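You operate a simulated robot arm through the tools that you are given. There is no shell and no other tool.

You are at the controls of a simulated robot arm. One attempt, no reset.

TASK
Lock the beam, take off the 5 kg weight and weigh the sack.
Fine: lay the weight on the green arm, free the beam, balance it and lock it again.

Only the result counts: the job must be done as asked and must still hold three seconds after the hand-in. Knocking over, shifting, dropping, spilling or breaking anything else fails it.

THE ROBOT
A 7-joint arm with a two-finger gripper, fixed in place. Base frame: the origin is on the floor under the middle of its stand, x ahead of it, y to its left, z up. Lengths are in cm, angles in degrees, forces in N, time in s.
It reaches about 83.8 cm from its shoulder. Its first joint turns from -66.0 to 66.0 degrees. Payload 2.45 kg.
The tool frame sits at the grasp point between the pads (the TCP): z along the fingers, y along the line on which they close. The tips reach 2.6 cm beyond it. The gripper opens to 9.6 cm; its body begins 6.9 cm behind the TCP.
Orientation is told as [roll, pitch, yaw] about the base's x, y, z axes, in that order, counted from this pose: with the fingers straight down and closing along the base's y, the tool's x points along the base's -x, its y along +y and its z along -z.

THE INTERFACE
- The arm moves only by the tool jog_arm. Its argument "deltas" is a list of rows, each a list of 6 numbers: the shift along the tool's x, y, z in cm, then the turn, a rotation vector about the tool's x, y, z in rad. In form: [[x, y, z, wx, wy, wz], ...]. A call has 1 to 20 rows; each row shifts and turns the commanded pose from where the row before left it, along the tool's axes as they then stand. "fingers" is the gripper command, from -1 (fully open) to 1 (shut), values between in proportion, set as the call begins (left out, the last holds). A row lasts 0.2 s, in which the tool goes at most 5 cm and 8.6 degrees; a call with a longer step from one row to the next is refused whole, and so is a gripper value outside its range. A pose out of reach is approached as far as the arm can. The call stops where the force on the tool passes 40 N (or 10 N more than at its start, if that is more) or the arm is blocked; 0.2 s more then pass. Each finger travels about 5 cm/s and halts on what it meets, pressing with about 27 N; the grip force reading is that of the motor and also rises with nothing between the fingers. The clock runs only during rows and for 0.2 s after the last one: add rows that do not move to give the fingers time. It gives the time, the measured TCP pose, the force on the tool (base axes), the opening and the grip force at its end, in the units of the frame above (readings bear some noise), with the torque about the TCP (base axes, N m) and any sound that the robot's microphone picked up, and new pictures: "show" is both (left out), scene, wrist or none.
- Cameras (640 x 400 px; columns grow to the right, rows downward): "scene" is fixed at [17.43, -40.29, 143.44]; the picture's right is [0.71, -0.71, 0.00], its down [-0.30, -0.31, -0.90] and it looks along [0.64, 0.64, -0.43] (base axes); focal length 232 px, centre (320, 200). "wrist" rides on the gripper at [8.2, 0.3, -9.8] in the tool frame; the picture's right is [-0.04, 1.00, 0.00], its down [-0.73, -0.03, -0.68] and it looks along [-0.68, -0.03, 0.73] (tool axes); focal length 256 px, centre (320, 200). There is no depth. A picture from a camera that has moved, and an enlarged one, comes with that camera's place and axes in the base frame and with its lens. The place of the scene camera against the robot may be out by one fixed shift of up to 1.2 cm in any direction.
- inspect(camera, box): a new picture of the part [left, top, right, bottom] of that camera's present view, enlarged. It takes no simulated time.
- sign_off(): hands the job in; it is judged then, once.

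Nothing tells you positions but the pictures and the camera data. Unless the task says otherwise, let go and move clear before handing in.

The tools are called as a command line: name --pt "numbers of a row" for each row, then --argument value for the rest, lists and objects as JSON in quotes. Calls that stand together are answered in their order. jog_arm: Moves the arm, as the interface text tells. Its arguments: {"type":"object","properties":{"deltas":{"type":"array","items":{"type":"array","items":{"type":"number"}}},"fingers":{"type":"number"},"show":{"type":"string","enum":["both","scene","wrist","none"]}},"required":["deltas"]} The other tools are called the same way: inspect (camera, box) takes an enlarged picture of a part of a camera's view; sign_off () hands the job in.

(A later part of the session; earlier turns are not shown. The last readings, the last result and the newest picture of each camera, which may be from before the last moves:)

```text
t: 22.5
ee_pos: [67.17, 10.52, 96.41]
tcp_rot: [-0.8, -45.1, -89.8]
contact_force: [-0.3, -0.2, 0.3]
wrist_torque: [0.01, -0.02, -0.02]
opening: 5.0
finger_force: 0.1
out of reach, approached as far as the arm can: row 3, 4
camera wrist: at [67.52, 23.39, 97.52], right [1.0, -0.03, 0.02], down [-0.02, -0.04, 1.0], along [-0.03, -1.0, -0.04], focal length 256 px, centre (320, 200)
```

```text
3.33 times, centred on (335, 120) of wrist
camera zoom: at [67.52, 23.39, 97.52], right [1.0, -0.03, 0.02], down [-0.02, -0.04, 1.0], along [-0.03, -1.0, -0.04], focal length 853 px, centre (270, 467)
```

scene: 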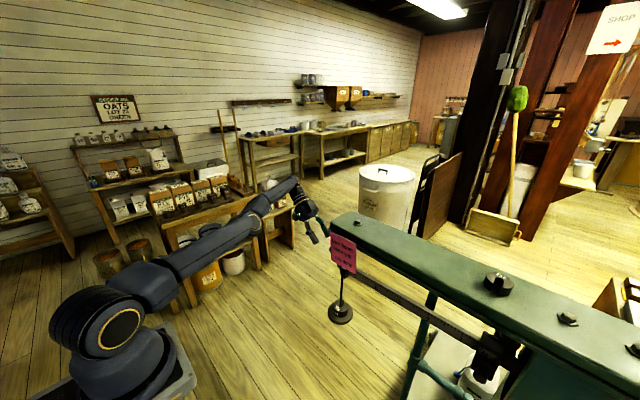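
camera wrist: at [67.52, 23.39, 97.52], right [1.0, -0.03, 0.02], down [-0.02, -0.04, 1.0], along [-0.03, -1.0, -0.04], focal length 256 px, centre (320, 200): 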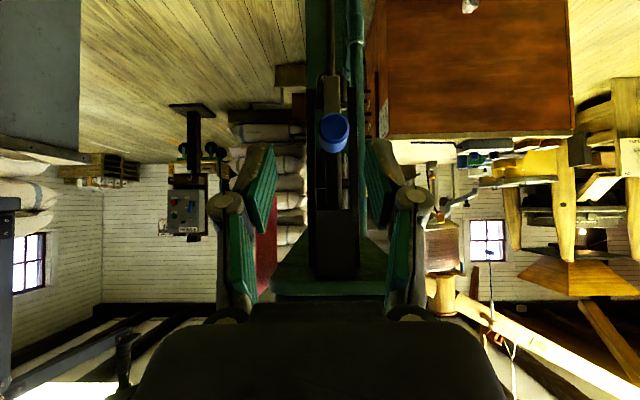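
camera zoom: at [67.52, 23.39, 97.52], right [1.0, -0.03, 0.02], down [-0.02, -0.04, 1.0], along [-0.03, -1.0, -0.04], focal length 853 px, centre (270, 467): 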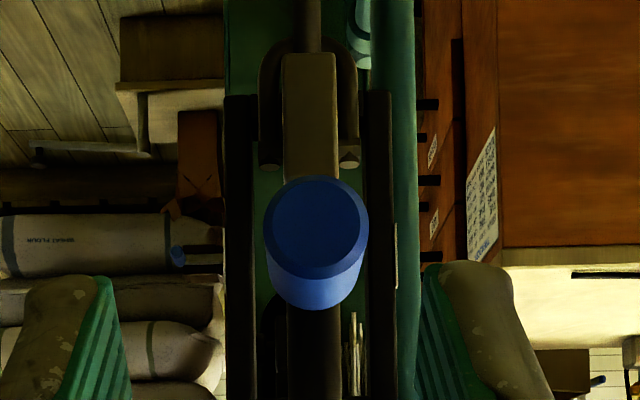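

The lever hangs vertically on the beam tip, so the beam is locked. Next is the weight: I'll back away and return to a fingers-down, yaw 0 pose in free space.

jog_arm --pt "1.13 -2.4 -1.13 0 0 0" --pt "1.13 -2.4 -1.13 0 0 0" --pt "1.13 -2.4 -1.13 0 0 0" --pt "1.13 -2.4 -1.13 0 0 0" --pt "1.13 -2.4 -1.13 0 0 0" --pt "0 0 0 0 0.131 0" --pt "0 0 0 0 0.131 0" --pt "0 0 0 0 0.131 0" --pt "0 0 0 0 0.131 0" --pt "0 0 0 0 0.131 0" --pt "0 0 0 0 0.131 0" --fingers -1 --show "none"

jog_arm --pt "0 0 0 0 0 -0.131" --pt "0 0 0 0 0 -0.131" --pt "0 0 0 0 0 -0.131" --pt "0 0 0 0 0 -0.131" --pt "0 0 0 0 0 -0.131" --pt "0 0 0 0 0 -0.131" --pt "0 0 0 0 0 -0.131" --pt "0 0 0 0 0 -0.131" --pt "0 0 0 0 0 -0.131" --pt "0 0 0 0 0 -0.131" --pt "0 0 0 0 0 -0.131" --pt "0 0 0 0 0 -0.131" --show "both"

```text
t: 24.9
ee_pos: [66.98, 25.8, 96.92]
tcp_rot: [-0.6, 0.0, -90.3]
contact_force: [-0.1, 0.2, -0.5]
wrist_torque: [0.02, -0.03, 0.01]
opening: 9.6
finger_force: 0.0
out of reach, approached as far as the arm can: row 1, 2, 3, 4, 5, 6, 7, 8, 9, 10, 11
```

```text
t: 27.5
ee_pos: [67.04, 25.68, 97.05]
tcp_rot: [0.0, 0.4, -0.1]
contact_force: [0.0, -0.9, 0.1]
wrist_torque: [0.02, -0.01, 0.0]
opening: 9.64
finger_force: 0.1
camera wrist: at [58.96, 26.13, 106.89], right [0.04, 1.0, 0.0], down [0.74, -0.03, 0.67], along [0.67, -0.03, -0.74], focal length 256 px, centre (320, 200)
```

scene: 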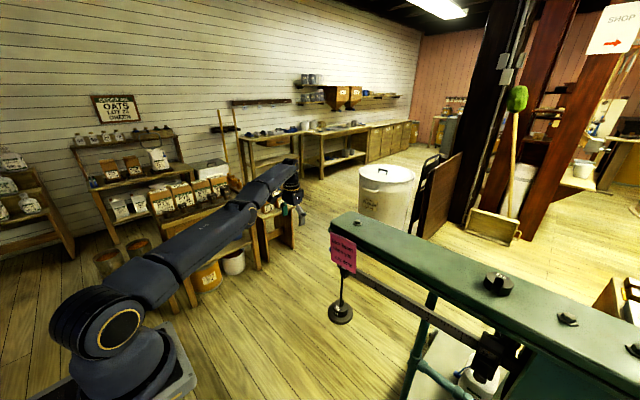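
wrist: 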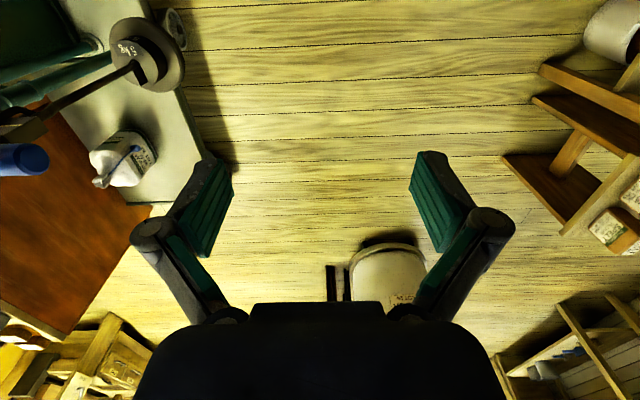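

jog_arm --pt "4.25 -1.3 -0.75 0 0 0" --pt "4.25 -1.3 -0.75 0 0 0" --pt "4.25 -1.3 -0.75 0 0 0" --pt "4.25 -1.3 -0.75 0 0 0" --pt "0 0 0 0 -0.122 0" --pt "0 0 0 0 -0.122 0" --pt "0 0 0 0 -0.122 0" --pt "0 0 0 0 -0.122 0" --pt "0 0 0 0 -0.122 0" --pt "0 0 0 0 0 0" --show "none"

```text
t: 29.7
ee_pos: [75.16, 32.99, 103.15]
tcp_rot: [-0.2, -34.5, -0.1]
contact_force: [-0.2, -0.5, 0.0]
wrist_torque: [-0.02, -0.01, -0.05]
opening: 9.6
finger_force: 0.1
out of reach, approached as far as the arm can: row 1, 2, 3, 4, 5, 6, 7, 8, 9
```

jog_arm --pt "0 0 -2 0 0 0" --pt "0 0 -2 0 0 0" --show "scene"

```text
t: 30.3
ee_pos: [73.91, 33.84, 106.63]
tcp_rot: [0.0, -34.4, 0.0]
contact_force: [-0.6, 0.6, -0.8]
wrist_torque: [0.03, 0.0, -0.01]
opening: 9.61
finger_force: 0.0
out of reach, approached as far as the arm can: row 1, 2
```

scene: 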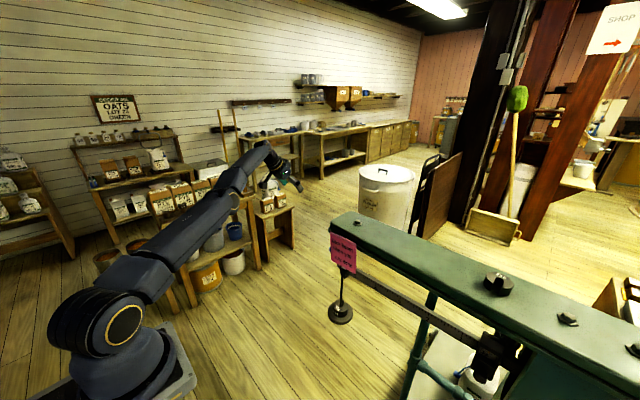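

The arm is stretched straight and stuck near a singularity. I'll command a purely inward move toward the shoulder to bend the elbow again.

jog_arm --pt "3.12 -2.15 -1.29 0 0 0" --pt "3.12 -2.15 -1.29 0 0 0" --pt "3.12 -2.15 -1.29 0 0 0" --pt "3.12 -2.15 -1.29 0 0 0" --show "scene"

```text
t: 31.3
ee_pos: [74.01, 33.96, 106.68]
tcp_rot: [-0.1, -34.3, -0.1]
contact_force: [0.1, -0.4, 0.7]
wrist_torque: [-0.01, -0.03, 0.01]
opening: 9.59
finger_force: 0.1
out of reach, approached as far as the arm can: row 1, 2, 3, 4
```

scene: 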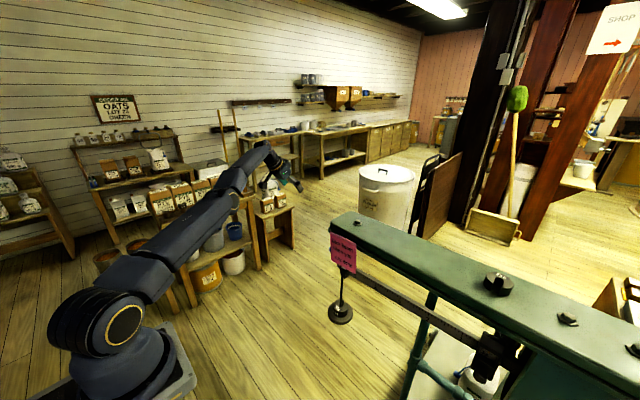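

jog_arm --pt "2.93 -1 1.63 0 0 0" --pt "2.93 -1 1.63 0 0 0" --pt "2.93 -1 1.63 0 0 0" --pt "2.93 -1 1.63 0 0 0" --show "scene"

```text
t: 32.3
ee_pos: [74.6, 34.8, 95.21]
tcp_rot: [-0.1, -34.4, -0.1]
contact_force: [-0.2, -0.3, -0.6]
wrist_torque: [0.01, 0.03, 0.02]
opening: 9.6
finger_force: 0.1
out of reach, approached as far as the arm can: row 1, 2, 3, 4
```

scene: 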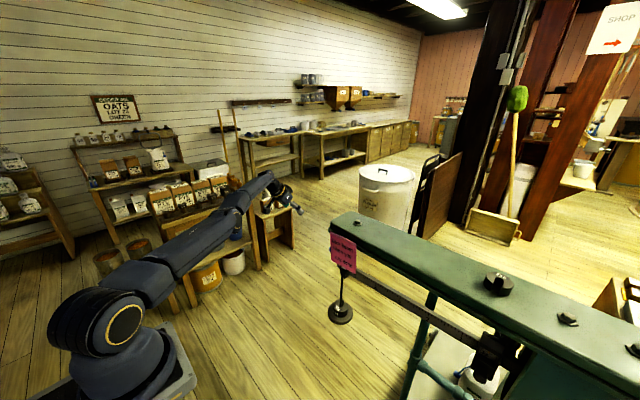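

jog_arm --pt "-0.5 -1.5 -3.3 0 0 0" --pt "-0.5 -1.5 -3.3 0 0 0" --pt "-0.5 -1.5 -3.3 0 0 0" --pt "-0.5 -1.5 -3.3 0 0 0" --pt "-0.5 -1.5 -3.3 0 0 0" --pt "-0.5 -1.5 -3.3 0 0 0" --show "scene"

```text
t: 33.7
ee_pos: [73.44, 30.77, 114.96]
tcp_rot: [-0.1, -34.3, -0.1]
contact_force: [0.0, -0.4, -0.4]
wrist_torque: [0.02, 0.01, -0.01]
opening: 9.6
finger_force: 0.1
out of reach, approached as far as the arm can: row 1, 2, 3, 4, 5, 6
```

scene: 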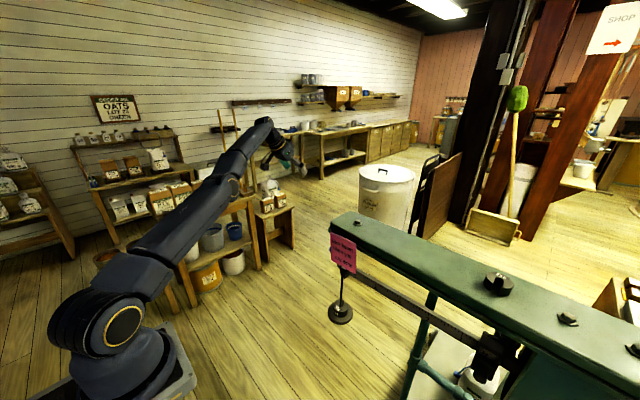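

jog_arm --pt "-1.02 -1 -4.15 0 0 0" --pt "-1.02 -1 -4.15 0 0 0" --pt "-1.02 -1 -4.15 0 0 0" --pt "-1.02 -1 -4.15 0 0 0" --pt "-1.02 -1 -4.15 0 0 0" --pt "-1.02 -1 -4.15 0 0 0" --show "scene"

```text
t: 35.1
ee_pos: [62.85, 23.0, 137.25]
tcp_rot: [-0.1, -34.4, 0.0]
contact_force: [-0.1, 0.0, 0.2]
wrist_torque: [-0.02, -0.01, 0.02]
opening: 9.57
finger_force: 0.0
out of reach, approached as far as the arm can: row 1, 4, 5, 6
```

scene: 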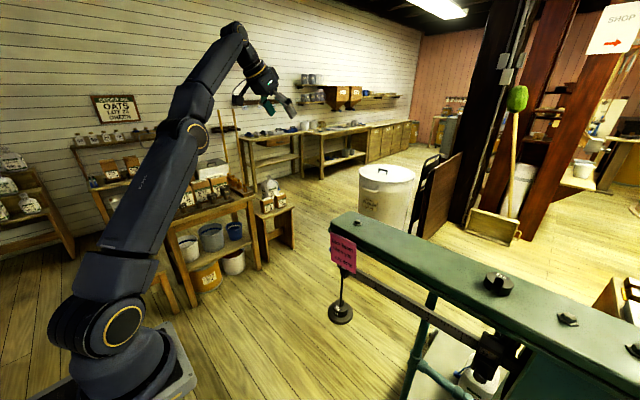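

jog_arm --pt "3.64 -1.5 0.72 0 0 0" --pt "3.64 -1.5 0.72 0 0 0" --pt "3.64 -1.5 0.72 0 0 0" --pt "3.64 -1.5 0.72 0 0 0" --show "scene"

```text
t: 36.1
ee_pos: [52.39, 17.23, 126.74]
tcp_rot: [0.0, -34.5, -0.1]
contact_force: [-0.1, 0.0, -0.6]
wrist_torque: [0.01, 0.0, -0.05]
opening: 9.59
finger_force: 0.2
```

scene: 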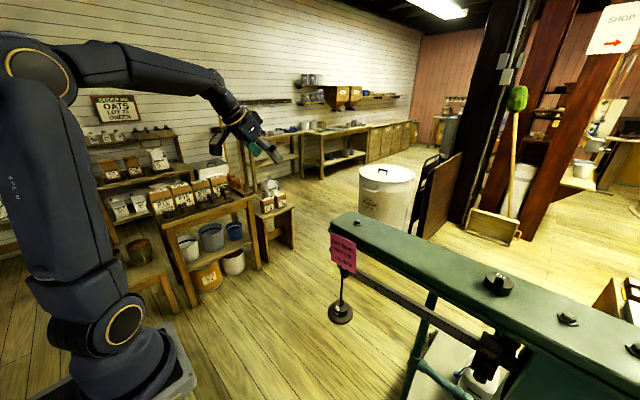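

The elbow is bent again, and I'll keep the wrist within about 62 cm of the shoulder at roughly (9, 0, 113). Now I'll move to a fingers-down pose in front of the hanger to look at the 5 kg weight.

jog_arm --pt "0 0 0 0 0.12 0" --pt "0 0 0 0 0.12 0" --pt "0 0 0 0 0.12 0" --pt "0 0 0 0 0.12 0" --pt "0 0 0 0 0.12 0" --pt "0.3 -2.2 3.5 0 0 0" --pt "0.3 -2.2 3.5 0 0 0" --pt "0.3 -2.2 3.5 0 0 0" --pt "0.3 -2.2 3.5 0 0 0" --pt "0.3 -2.2 3.5 0 0 0" --pt "0.3 -2.2 3.5 0 0 0" --pt "0.3 -2.2 3.5 0 0 0" --pt "0.3 -2.2 3.5 0 0 0" --pt "0 0 0 0 0 0" --fingers -1 --show "both"

```text
t: 39.1
ee_pos: [50.08, -0.7, 98.44]
tcp_rot: [0.0, -0.1, -0.1]
contact_force: [0.1, 0.1, -0.5]
wrist_torque: [0.03, -0.01, 0.04]
opening: 9.59
finger_force: 0.0
camera wrist: at [41.89, -0.21, 108.17], right [0.04, 1.0, 0.0], down [0.73, -0.03, 0.68], along [0.68, -0.03, -0.73], focal length 256 px, centre (320, 200)
```

scene: 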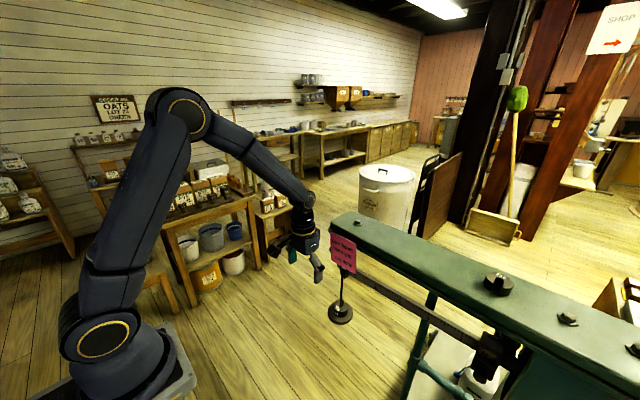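
wrist: 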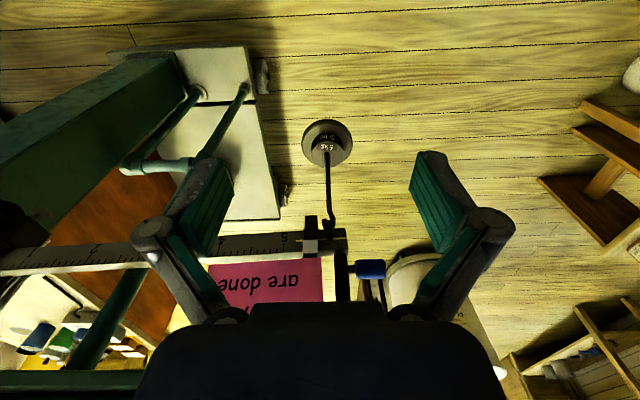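

jog_arm --pt "0 0 3.6 0 0 0" --pt "0 0 3.6 0 0 0" --pt "0 0 3.6 0 0 0" --pt "0 0 3.6 0 0 0" --pt "0 0 3.6 0 0 0" --pt "0 0 0 0 0 0" --show "both"

inspect --camera "wrist" --box '[260, 100, 400, 260]'

```text
t: 40.5
ee_pos: [50.25, -0.44, 80.49]
tcp_rot: [-0.1, -0.1, -0.1]
contact_force: [0.7, 0.8, 0.2]
wrist_torque: [-0.02, -0.01, 0.01]
opening: 9.6
finger_force: 0.0
camera wrist: at [42.04, 0.0, 90.38], right [0.04, 1.0, 0.0], down [0.73, -0.03, 0.68], along [0.68, -0.03, -0.73], focal length 256 px, centre (320, 200)
```

scene: 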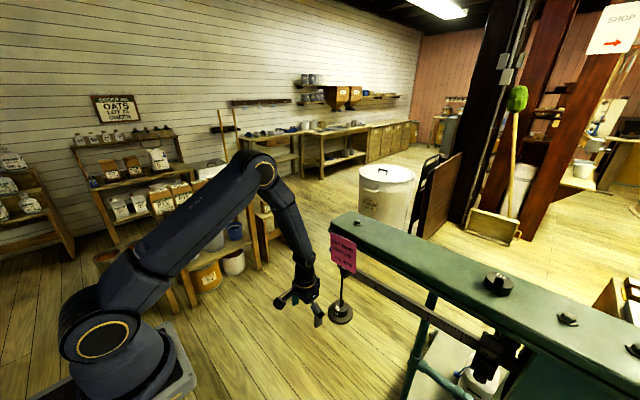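
wrist: 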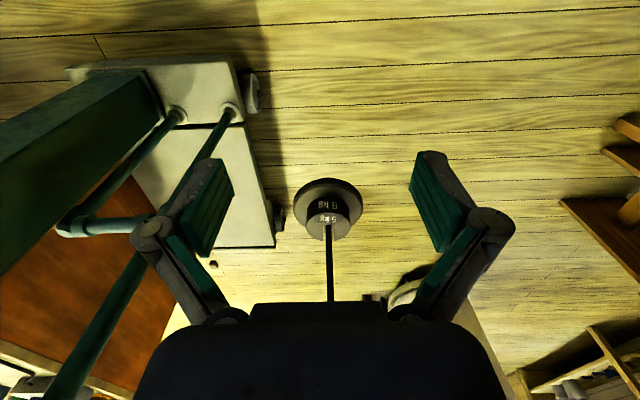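

```text
2.50 times, centred on (330, 180) of wrist
camera zoom: at [42.04, 0.0, 90.38], right [0.04, 1.0, 0.0], down [0.73, -0.03, 0.68], along [0.68, -0.03, -0.73], focal length 640 px, centre (295, 250)
```

zoom: 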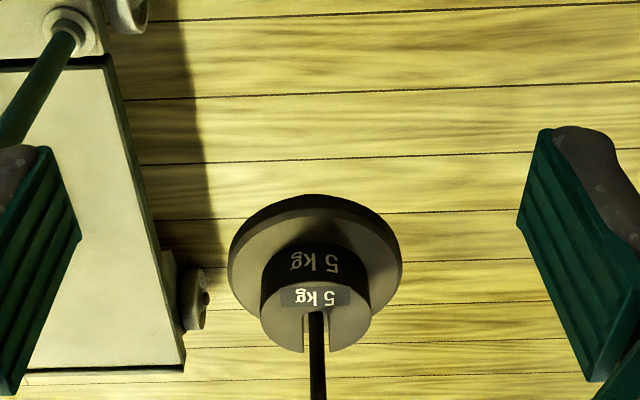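

The weight is clear now: a horseshoe about 6 cm wide and 3 cm tall, top centre near (68, 0.1, 67.7), sitting on a 10 cm dish with its slot facing +x. I'll approach from the front and above while tilting the fingers forward.

jog_arm --pt "-1.79 0.11 1.19 0 -0.063 0" --pt "-1.79 0.11 1.19 0 -0.063 0" --pt "-1.79 0.11 1.19 0 -0.063 0" --pt "-1.79 0.11 1.19 0 -0.063 0" --pt "-1.79 0.11 1.19 0 -0.063 0" --pt "0 0 0 0 0 0" --show "both"

inspect --camera "wrist" --box '[220, 100, 420, 330]'

inspect --camera "scene" --box '[270, 220, 400, 350]'

```text
t: 41.9
ee_pos: [59.52, -0.04, 75.82]
tcp_rot: [0.0, -18.1, -0.1]
contact_force: [0.7, 0.1, 0.2]
wrist_torque: [0.0, 0.01, -0.02]
opening: 9.58
finger_force: 0.2
camera wrist: at [48.64, 0.46, 82.58], right [0.04, 1.0, 0.01], down [0.49, -0.03, 0.87], along [0.87, -0.03, -0.49], focal length 256 px, centre (320, 200)
```

scene: 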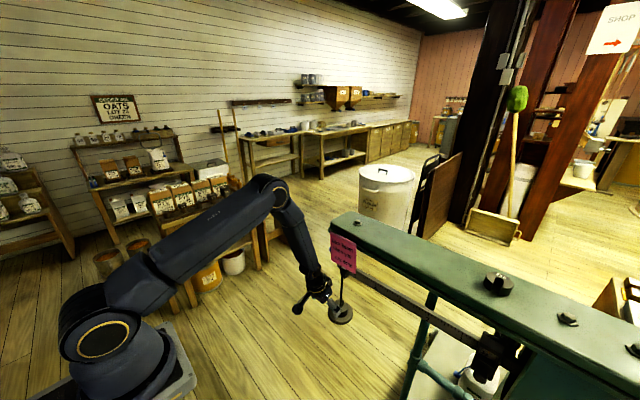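
wrist: 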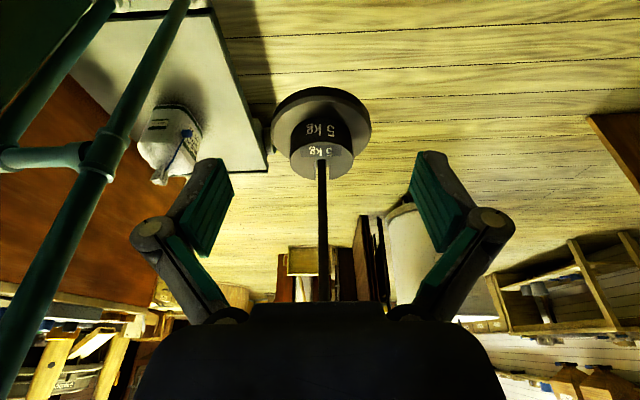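

```text
1.74 times, centred on (320, 215) of wrist
camera zoom: at [48.64, 0.46, 82.58], right [0.04, 1.0, 0.01], down [0.49, -0.03, 0.87], along [0.87, -0.03, -0.49], focal length 445 px, centre (320, 174)
```

zoom: 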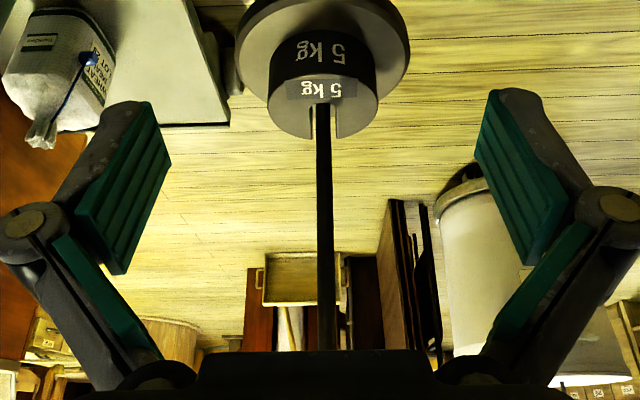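

```text
3.08 times, centred on (335, 285) of scene
camera zoom: at [17.43, -40.29, 143.44], right [0.71, -0.71, 0.0], down [-0.3, -0.31, -0.9], along [0.64, 0.64, -0.43], focal length 715 px, centre (274, -62)
```

zoom: 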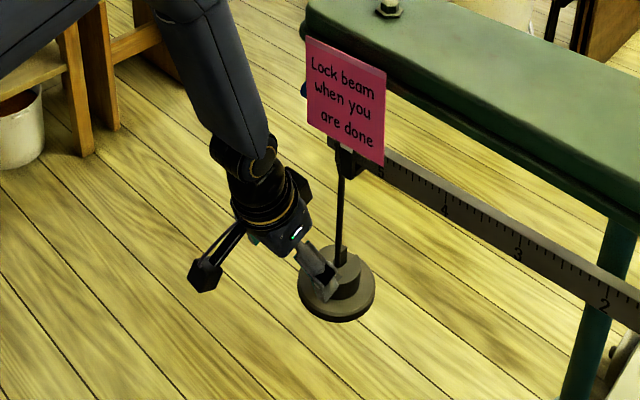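

jog_arm --pt "-1.475 0.02 1.49 0 -0.0345 0" --pt "-1.475 0.02 1.49 0 -0.0345 0" --pt "-1.475 0.02 1.49 0 -0.0345 0" --pt "-1.475 0.02 1.49 0 -0.0345 0" --pt "0 0 0 0 0 0" --show "both"

inspect --camera "wrist" --box '[190, 60, 450, 330]'

inspect --camera "scene" --box '[290, 240, 390, 340]'

```text
t: 43.1
ee_pos: [66.98, -0.01, 72.48]
tcp_rot: [-0.1, -25.8, -0.2]
contact_force: [-19.4, -1.0, 8.2]
wrist_torque: [0.01, -2.06, 0.01]
opening: 9.6
finger_force: 0.1
camera wrist: at [55.22, 0.39, 77.65], right [0.04, 1.0, 0.02], down [0.36, -0.03, 0.93], along [0.93, -0.03, -0.37], focal length 256 px, centre (320, 200)
```

scene: 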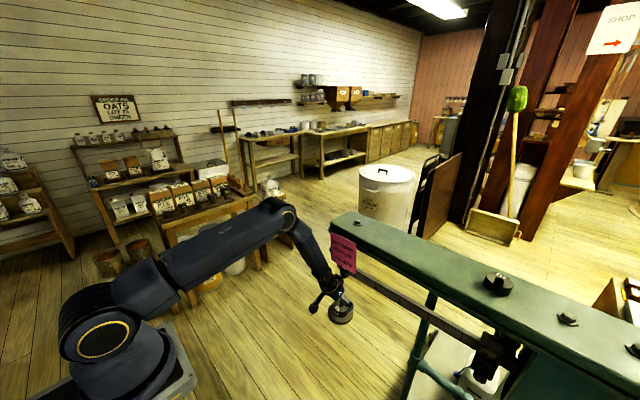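
wrist: 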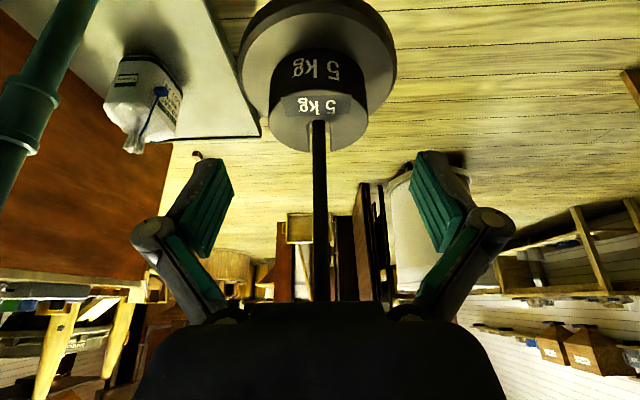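

```text
1.48 times, centred on (320, 195) of wrist
camera zoom: at [55.22, 0.39, 77.65], right [0.04, 1.0, 0.02], down [0.36, -0.03, 0.93], along [0.93, -0.03, -0.37], focal length 379 px, centre (320, 207)
```

zoom: 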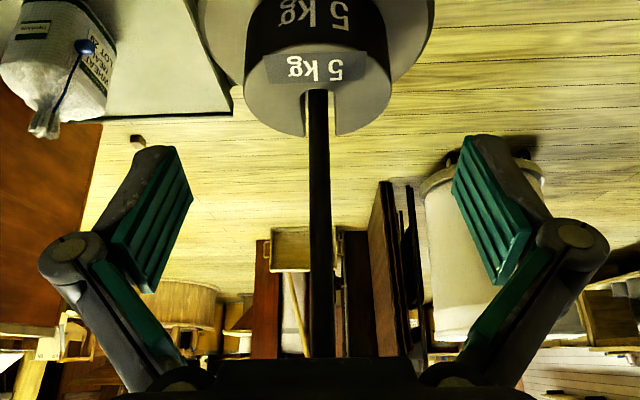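

```text
4.00 times, centred on (340, 290) of scene
camera zoom: at [17.38, -40.29, 143.44], right [0.71, -0.71, 0.0], down [-0.3, -0.31, -0.9], along [0.64, 0.64, -0.43], focal length 929 px, centre (240, -160)
```

zoom: 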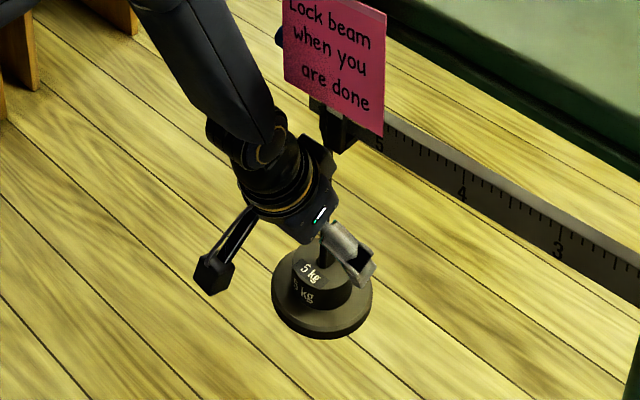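

The reading of -19 N with a torque about y means the hand's housing is touching the hanger rod about 10 cm above the fingertips. I'll back off straight away and find a flatter tilt.

jog_arm --pt "1.66 0 -1.17 0 0 0" --pt "1.66 0 -1.17 0 0 0" --pt "1.66 0 -1.17 0 0 0" --pt "0 0 0 0 0 0" --show "both"

inspect --camera "wrist" --box '[240, 60, 400, 260]'

inspect --camera "scene" --box '[290, 230, 390, 330]'

```text
t: 44.1
ee_pos: [61.09, -0.0, 73.39]
tcp_rot: [0.0, -26.1, -0.1]
contact_force: [-0.2, 0.6, -0.2]
wrist_torque: [-0.03, 0.01, -0.03]
opening: 9.6
finger_force: 0.0
camera wrist: at [49.41, 0.42, 78.57], right [0.04, 1.0, 0.02], down [0.36, -0.03, 0.93], along [0.93, -0.03, -0.36], focal length 256 px, centre (320, 200)
```

scene: 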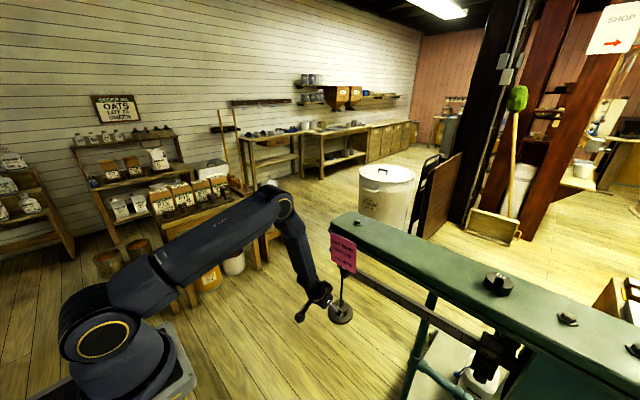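
wrist: 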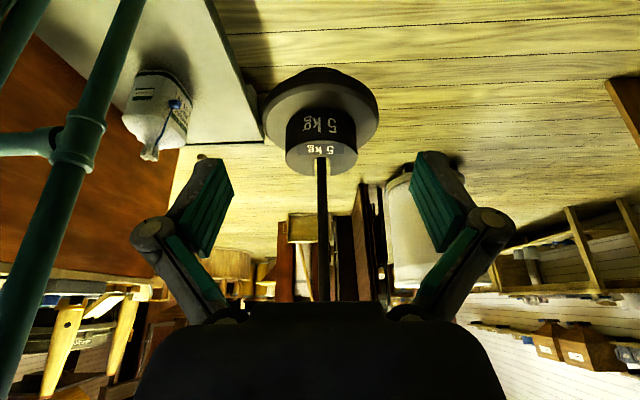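

```text
2.00 times, centred on (320, 160) of wrist
camera zoom: at [49.41, 0.42, 78.57], right [0.04, 1.0, 0.02], down [0.36, -0.03, 0.93], along [0.93, -0.03, -0.36], focal length 512 px, centre (320, 280)
```

zoom: 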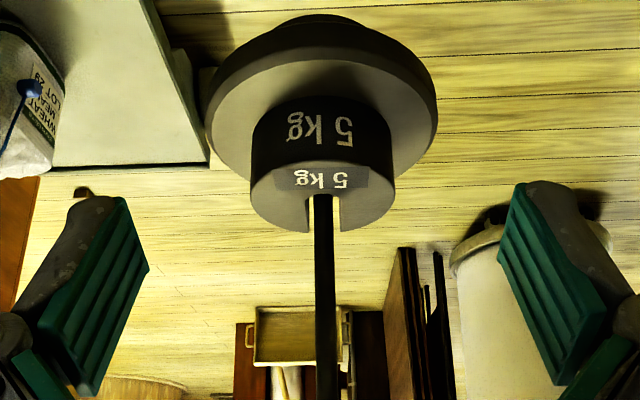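

```text
4.00 times, centred on (340, 280) of scene
camera zoom: at [17.43, -40.29, 143.44], right [0.71, -0.71, 0.0], down [-0.3, -0.31, -0.9], along [0.64, 0.64, -0.43], focal length 929 px, centre (240, -120)
```

zoom: 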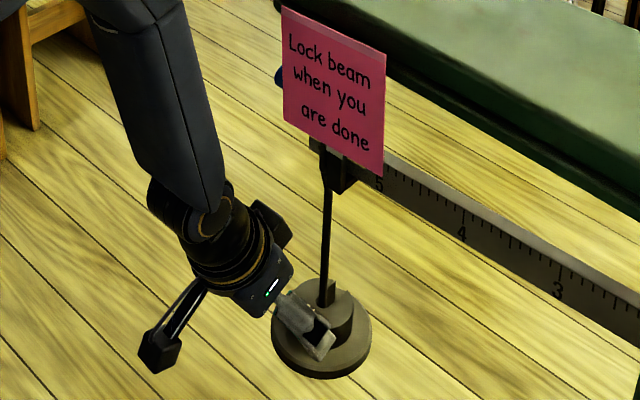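

The rod is at about x 68.3 and the weight is undisturbed. I'll rotate the whole arm pose to y of about +26, which is free space, and test there whether a flatter hand angle is reachable at the same radius and height.

jog_arm --pt "0.178 4.55 -0.088 -0.0384 0 -0.0784" --pt "0.178 4.55 -0.088 -0.0384 0 -0.0784" --pt "0.178 4.55 -0.088 -0.0384 0 -0.0784" --pt "0.178 4.55 -0.088 -0.0384 0 -0.0784" --pt "0.178 4.55 -0.088 -0.0384 0 -0.0784" --pt "0.178 4.55 -0.088 -0.0384 0 -0.0784" --pt "0 0 0 0 0 0" --show "none"

```text
t: 45.7
ee_pos: [54.75, 26.06, 73.19]
tcp_rot: [0.1, -26.0, 29.9]
contact_force: [0.7, 0.3, 0.0]
wrist_torque: [-0.02, 0.0, 0.02]
opening: 9.59
finger_force: 0.2
```

jog_arm --pt "-0.82 0 2.49 0 -0.052 0" --pt "-0.82 0 2.49 0 -0.052 0" --pt "-0.82 0 2.49 0 -0.052 0" --pt "0 0 0 0 0 0" --show "scene"

```text
t: 46.7
ee_pos: [59.57, 28.85, 68.25]
tcp_rot: [0.0, -34.9, 29.9]
contact_force: [0.4, 0.4, -0.3]
wrist_torque: [0.0, 0.01, 0.0]
opening: 9.62
finger_force: 0.1
```

scene: 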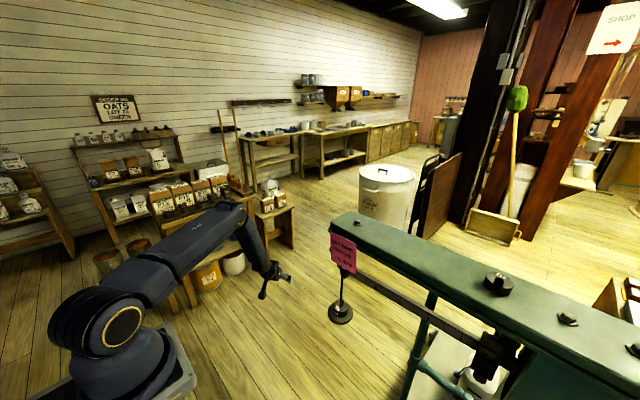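

jog_arm --pt "0 0 0 0 -0.06 0" --pt "0 0 0 0 -0.06 0" --pt "0 0 0 0 0 0" --show "none"

```text
t: 47.5
ee_pos: [59.51, 28.95, 68.19]
tcp_rot: [0.0, -41.9, 29.9]
contact_force: [0.6, 0.7, -0.3]
wrist_torque: [0.01, -0.04, 0.04]
opening: 9.59
finger_force: 0.1
```

Angles down to 48° below horizontal are reachable at that radius. I'll retrace to y of about 0 in front of the weight.

jog_arm --pt "0.46 0 -1.82 0 0.07 0" --pt "0.46 0 -1.82 0 0.07 0" --pt "0.46 0 -1.82 0 0.07 0" --pt "0.46 0 -1.82 0 0.068 0" --pt "0.178 -4.55 -0.088 0.0384 0 0.0784" --pt "0.178 -4.55 -0.088 0.0384 0 0.0784" --pt "0.178 -4.55 -0.088 0.0384 0 0.0784" --pt "0.178 -4.55 -0.088 0.0384 0 0.0784" --pt "0.178 -4.55 -0.088 0.0384 0 0.0784" --pt "0.178 -4.55 -0.088 0.0384 0 0.0784" --pt "0 0 0 0 0 0" --show "none"

```text
t: 49.9
ee_pos: [61.05, -0.24, 73.3]
tcp_rot: [-0.1, -25.9, -0.1]
contact_force: [-0.4, 0.4, -0.1]
wrist_torque: [0.0, -0.01, 0.0]
opening: 9.59
finger_force: 0.0
```

jog_arm --pt "-1.27 0.06 0.985 0 -0.057 0" --pt "-1.27 0.06 0.985 0 -0.057 0" --pt "-1.27 0.06 0.985 0 -0.057 0" --pt "-1.27 0.06 0.985 0 -0.057 0" --pt "0 0 0 0 0 0" --show "both"

inspect --camera "wrist" --box '[190, 0, 450, 330]'

inspect --camera "scene" --box '[290, 230, 390, 330]'

```text
t: 51.1
ee_pos: [67.71, 0.32, 72.46]
tcp_rot: [0.0, -39.1, -0.1]
contact_force: [1.0, -0.5, -0.6]
wrist_torque: [-0.01, -0.01, 0.01]
opening: 9.57
finger_force: 0.1
camera wrist: at [55.11, 0.67, 74.84], right [0.03, 1.0, 0.02], down [0.14, -0.03, 0.99], along [0.99, -0.03, -0.14], focal length 256 px, centre (320, 200)
```

scene: 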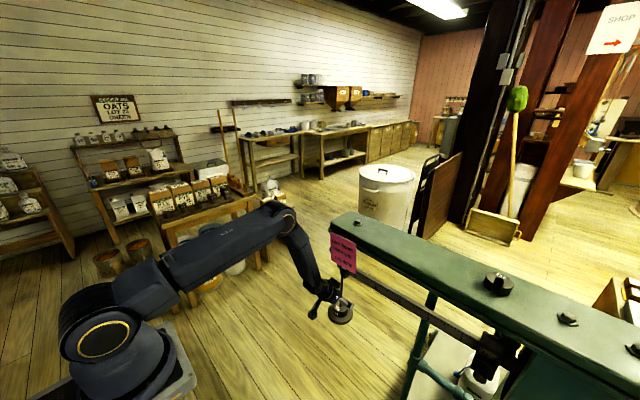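
wrist: 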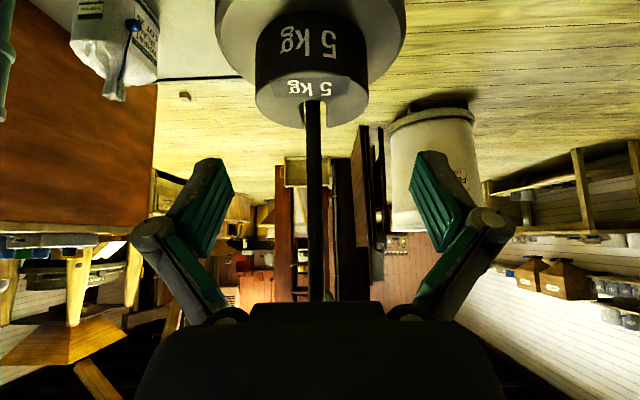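

```text
1.21 times, centred on (320, 165) of wrist
camera zoom: at [55.11, 0.67, 74.84], right [0.03, 1.0, 0.02], down [0.14, -0.03, 0.99], along [0.99, -0.03, -0.14], focal length 310 px, centre (320, 242)
```

zoom: 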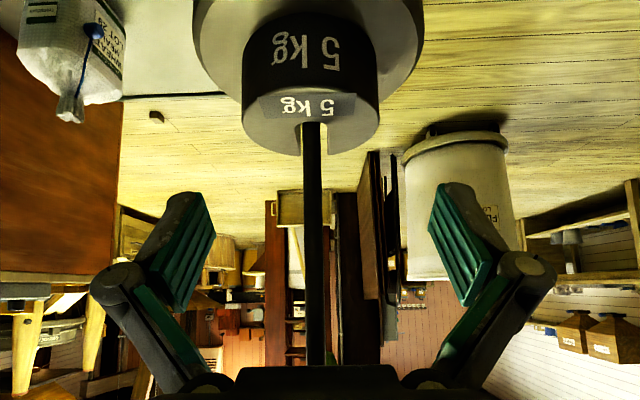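

```text
4.00 times, centred on (340, 280) of scene
camera zoom: at [17.43, -40.29, 143.44], right [0.71, -0.71, 0.0], down [-0.3, -0.31, -0.9], along [0.64, 0.64, -0.43], focal length 929 px, centre (240, -120)
```

zoom: 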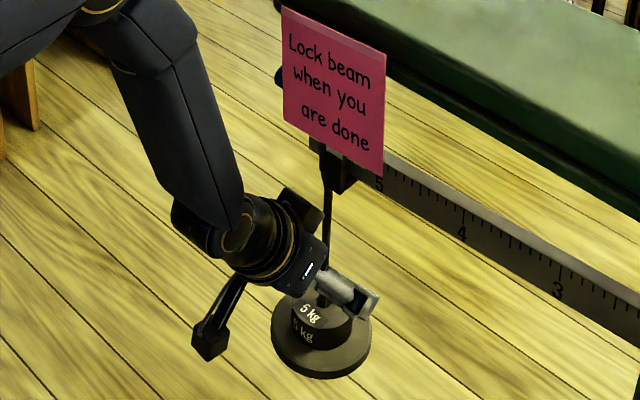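

Good clearance and no contact at this tilt. I'll lower the open fingers around the weight.

jog_arm --pt "0.9 -0.09 1.11 0 0 0" --pt "0.9 -0.09 1.11 0 0 0" --pt "0.85 -0.08 1.05 0 0 0" --pt "0 0 0 0 0 0" --show "both"

inspect --camera "wrist" --box '[190, 0, 450, 330]'

inspect --camera "scene" --box '[300, 260, 380, 340]'

```text
t: 52.1
ee_pos: [67.67, -0.0, 67.94]
tcp_rot: [-0.1, -38.9, -0.1]
contact_force: [0.4, -0.4, 0.4]
wrist_torque: [0.0, -0.01, 0.0]
opening: 9.61
finger_force: 0.0
camera wrist: at [55.13, 0.53, 70.42], right [0.03, 1.0, 0.02], down [0.14, -0.03, 0.99], along [0.99, -0.03, -0.14], focal length 256 px, centre (320, 200)
```

scene: 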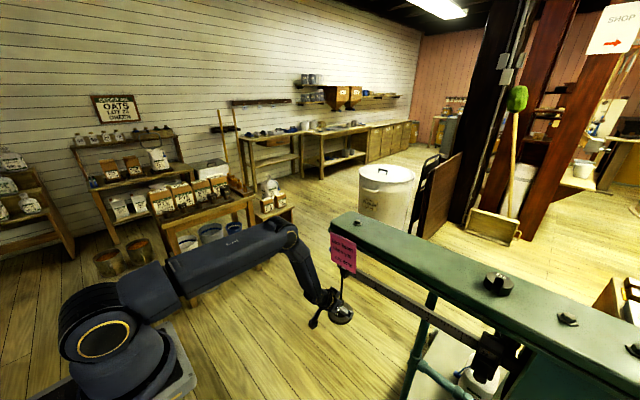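
wrist: 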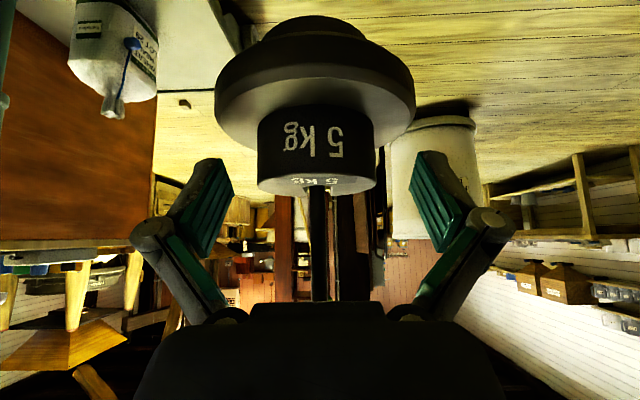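

```text
1.21 times, centred on (320, 165) of wrist
camera zoom: at [55.13, 0.53, 70.42], right [0.03, 1.0, 0.02], down [0.14, -0.03, 0.99], along [0.99, -0.03, -0.14], focal length 310 px, centre (320, 242)
```

zoom: 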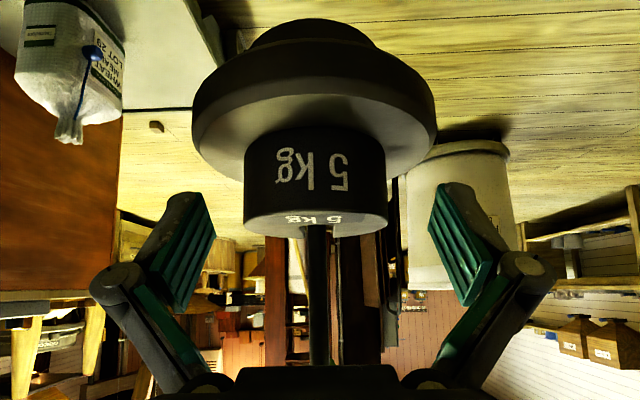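

```text
5.00 times, centred on (340, 300) of scene
camera zoom: at [17.43, -40.29, 143.44], right [0.71, -0.71, 0.0], down [-0.3, -0.31, -0.9], along [0.64, 0.64, -0.43], focal length 1162 px, centre (220, -300)
```

zoom: 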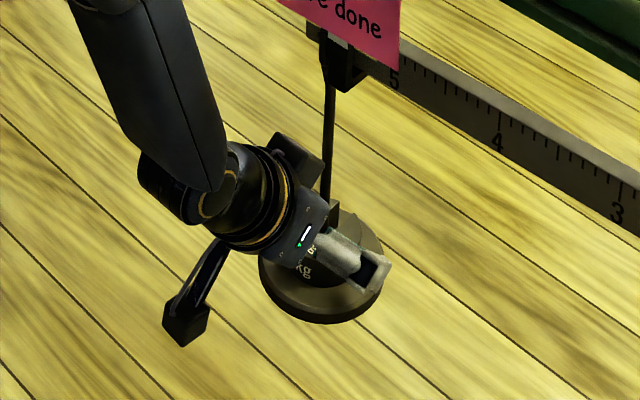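

jog_arm --pt "-0.31 0.04 0.25 0 0 0" --pt "0 0 0 0 0 0" --show "none"

jog_arm --pt "0 0 0 0 0 0" --pt "0 0 0 0 0 0" --pt "0 0 0 0 0 0" --pt "0 0 0 0 0 0" --pt "0 0 0 0 0 0" --fingers 1 --show "both"

inspect --camera "wrist" --box '[190, 0, 450, 330]'

```text
t: 52.7
ee_pos: [68.08, 0.13, 67.91]
tcp_rot: [-0.1, -39.1, 0.0]
contact_force: [0.1, -0.1, 0.2]
wrist_torque: [-0.01, -0.01, -0.01]
opening: 9.59
finger_force: 0.0
```

```text
t: 53.9
ee_pos: [68.09, 0.09, 68.0]
tcp_rot: [-0.1, -39.0, -0.2]
contact_force: [-0.5, 0.5, 1.1]
wrist_torque: [0.02, 0.03, -0.05]
opening: 5.92
finger_force: 27.2
camera wrist: at [55.53, 0.58, 70.46], right [0.03, 1.0, 0.02], down [0.14, -0.03, 0.99], along [0.99, -0.03, -0.14], focal length 256 px, centre (320, 200)
```

scene: 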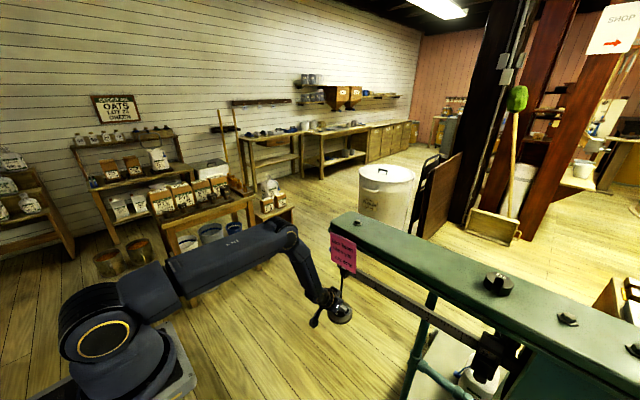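
wrist: 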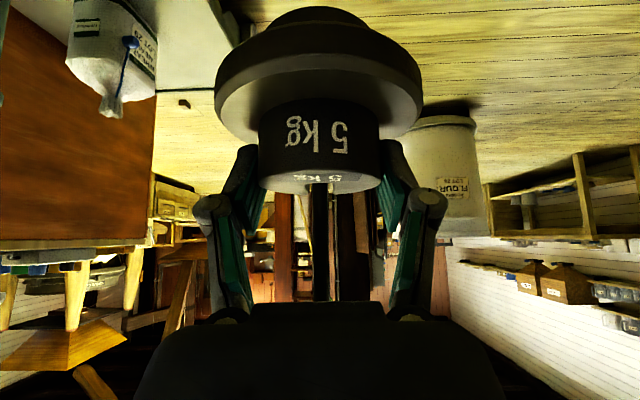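

```text
1.21 times, centred on (320, 165) of wrist
camera zoom: at [55.53, 0.58, 70.46], right [0.03, 1.0, 0.02], down [0.14, -0.03, 0.99], along [0.99, -0.03, -0.14], focal length 310 px, centre (320, 242)
```

zoom: 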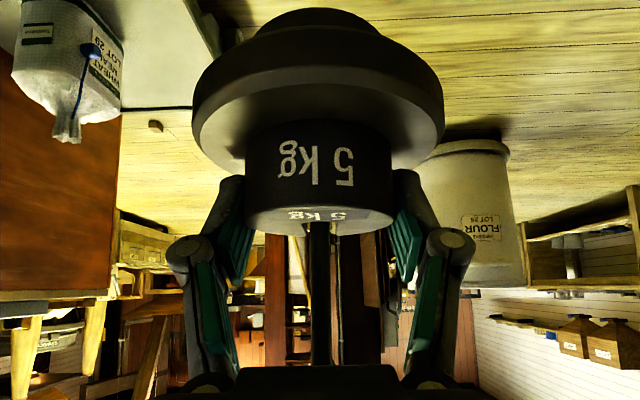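

The weight is gripped at 5.9 cm. I'll lift it slightly off the dish and check the load.

jog_arm --pt "-0.25 0 -0.31 0 0 0" --pt "-0.25 0 -0.31 0 0 0" --pt "0 0 0 0 0 0" --show "wrist"

inspect --camera "wrist" --box '[190, 0, 450, 330]'

```text
t: 54.7
ee_pos: [67.84, 0.1, 68.84]
tcp_rot: [-0.1, -38.9, -0.2]
contact_force: [0.6, 0.4, -3.9]
wrist_torque: [0.01, -0.02, 0.01]
opening: 5.91
finger_force: 27.3
camera wrist: at [55.35, 0.5, 71.26], right [0.03, 1.0, 0.02], down [0.14, -0.03, 0.99], along [0.99, -0.03, -0.14], focal length 256 px, centre (320, 200)
```

wrist: 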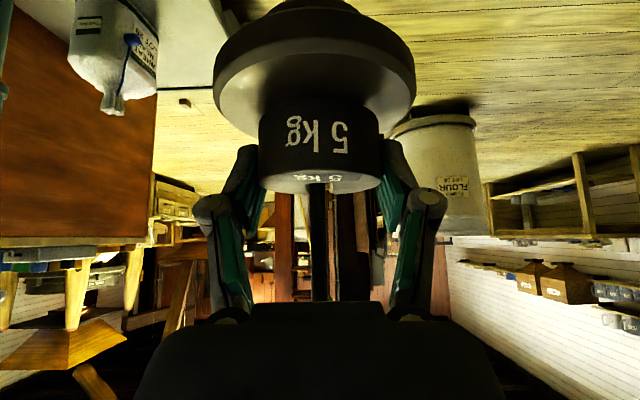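

```text
1.21 times, centred on (320, 165) of wrist
camera zoom: at [55.35, 0.5, 71.26], right [0.03, 1.0, 0.02], down [0.14, -0.03, 0.99], along [0.99, -0.03, -0.14], focal length 310 px, centre (320, 242)
```

zoom: 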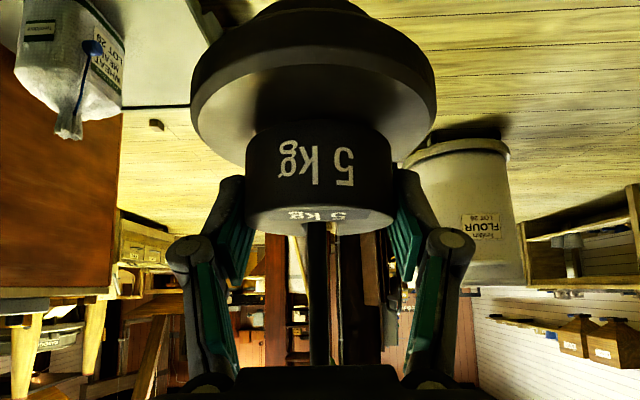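

It lifts cleanly with about 4 N of load. Now I'll pull it straight toward -x so the rod leaves through the slot.

jog_arm --pt "0.777 0 -0.629 0 0 0" --pt "0.777 0 -0.629 0 0 0" --pt "0.777 0 -0.629 0 0 0" --pt "0.777 0 -0.629 0 0 0" --pt "0.777 0 -0.629 0 0 0" --show "both"

inspect --camera "wrist" --box '[190, 0, 450, 330]'

inspect --camera "scene" --box '[300, 250, 380, 330]'

```text
t: 55.9
ee_pos: [63.03, -0.08, 68.99]
tcp_rot: [-0.1, -39.1, -0.2]
contact_force: [0.9, -0.6, -4.8]
wrist_torque: [-0.01, -0.03, 0.04]
opening: 5.91
finger_force: 27.2
camera wrist: at [50.47, 0.4, 71.26], right [0.03, 1.0, 0.02], down [0.14, -0.03, 0.99], along [0.99, -0.03, -0.14], focal length 256 px, centre (320, 200)
```

scene: 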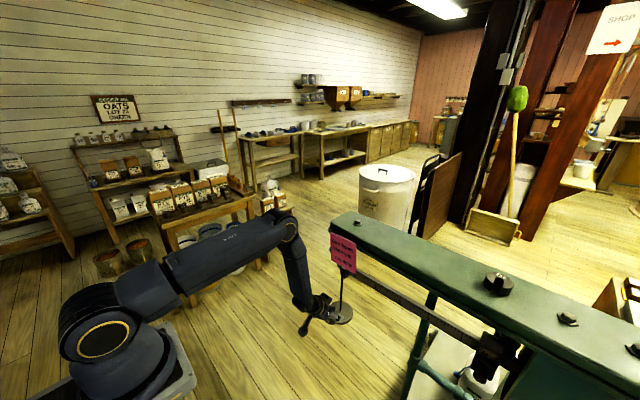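
wrist: 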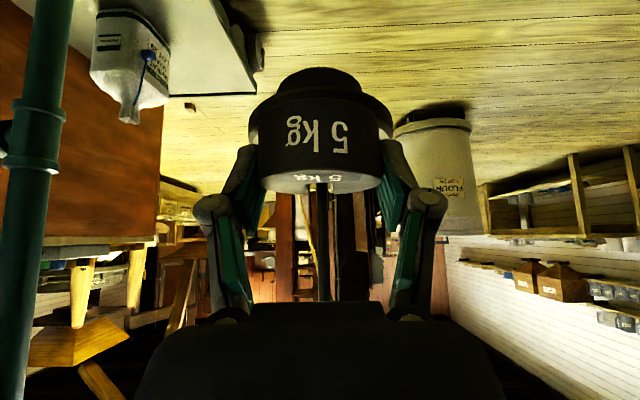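

```text
1.21 times, centred on (320, 165) of wrist
camera zoom: at [50.47, 0.4, 71.26], right [0.03, 1.0, 0.02], down [0.14, -0.03, 0.99], along [0.99, -0.03, -0.14], focal length 310 px, centre (320, 242)
```

zoom: 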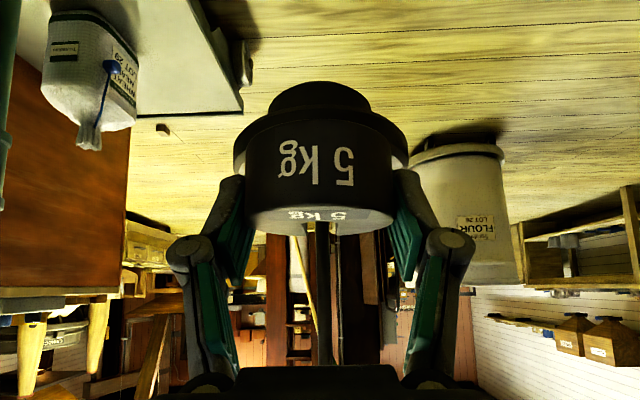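

```text
5.00 times, centred on (340, 290) of scene
camera zoom: at [17.44, -40.29, 143.43], right [0.71, -0.71, 0.0], down [-0.3, -0.31, -0.9], along [0.64, 0.64, -0.43], focal length 1162 px, centre (220, -250)
```

zoom: 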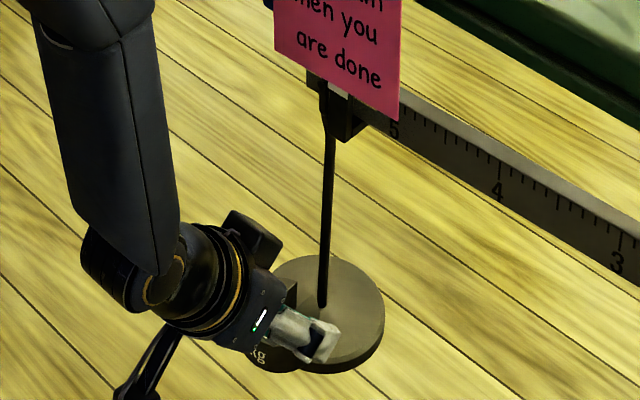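

The weight is free of the rod and the hanger hangs straight. I'll back away and then raise the weight in front of the scale.

jog_arm --pt "0.757 0 -1.113 0 0.044 0" --pt "0.757 0 -1.113 0 0.044 0" --pt "0.757 0 -1.113 0 0.044 0" --pt "0.757 0 -1.113 0 0.044 0" --pt "0 0 0 0 0 0" --show "none"

```text
t: 57.1
ee_pos: [58.17, -0.03, 70.61]
tcp_rot: [-0.1, -28.8, -0.1]
contact_force: [0.9, -0.1, -5.3]
wrist_torque: [0.02, -0.03, 0.02]
opening: 5.9
finger_force: 26.8
```

jog_arm --pt "0.625 0 -2.53 0 0.035 0" --pt "0.625 0 -2.53 0 0.035 0" --pt "0.625 0 -2.53 0 0.035 0" --pt "-1.36 0 -3.23 0 0 0" --pt "-1.36 0 -3.23 0 0 0" --pt "-1.36 0 -3.23 0 0 0" --pt "-1.36 0 -3.23 0 0 0" --pt "0 0 0 0 0 0" --show "both"

```text
t: 58.9
ee_pos: [52.87, 0.26, 90.48]
tcp_rot: [-0.1, -23.1, -0.2]
contact_force: [0.3, -0.2, -5.6]
wrist_torque: [0.03, -0.04, -0.01]
opening: 5.9
finger_force: 26.7
camera wrist: at [41.39, 0.69, 96.34], right [0.04, 1.0, 0.01], down [0.41, -0.03, 0.91], along [0.91, -0.03, -0.41], focal length 256 px, centre (320, 200)
```

scene: 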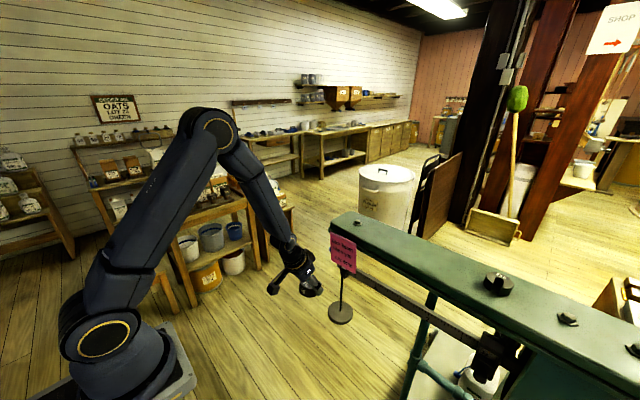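
wrist: 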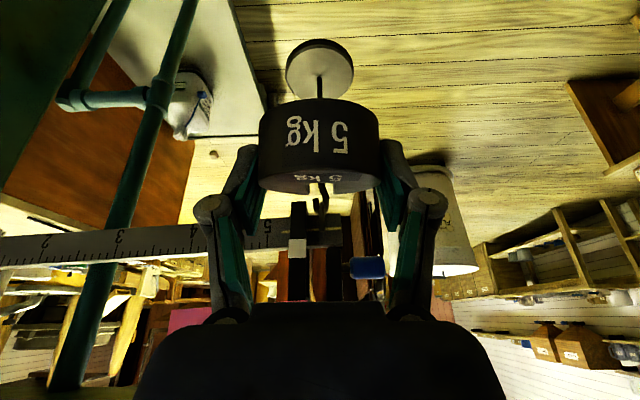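

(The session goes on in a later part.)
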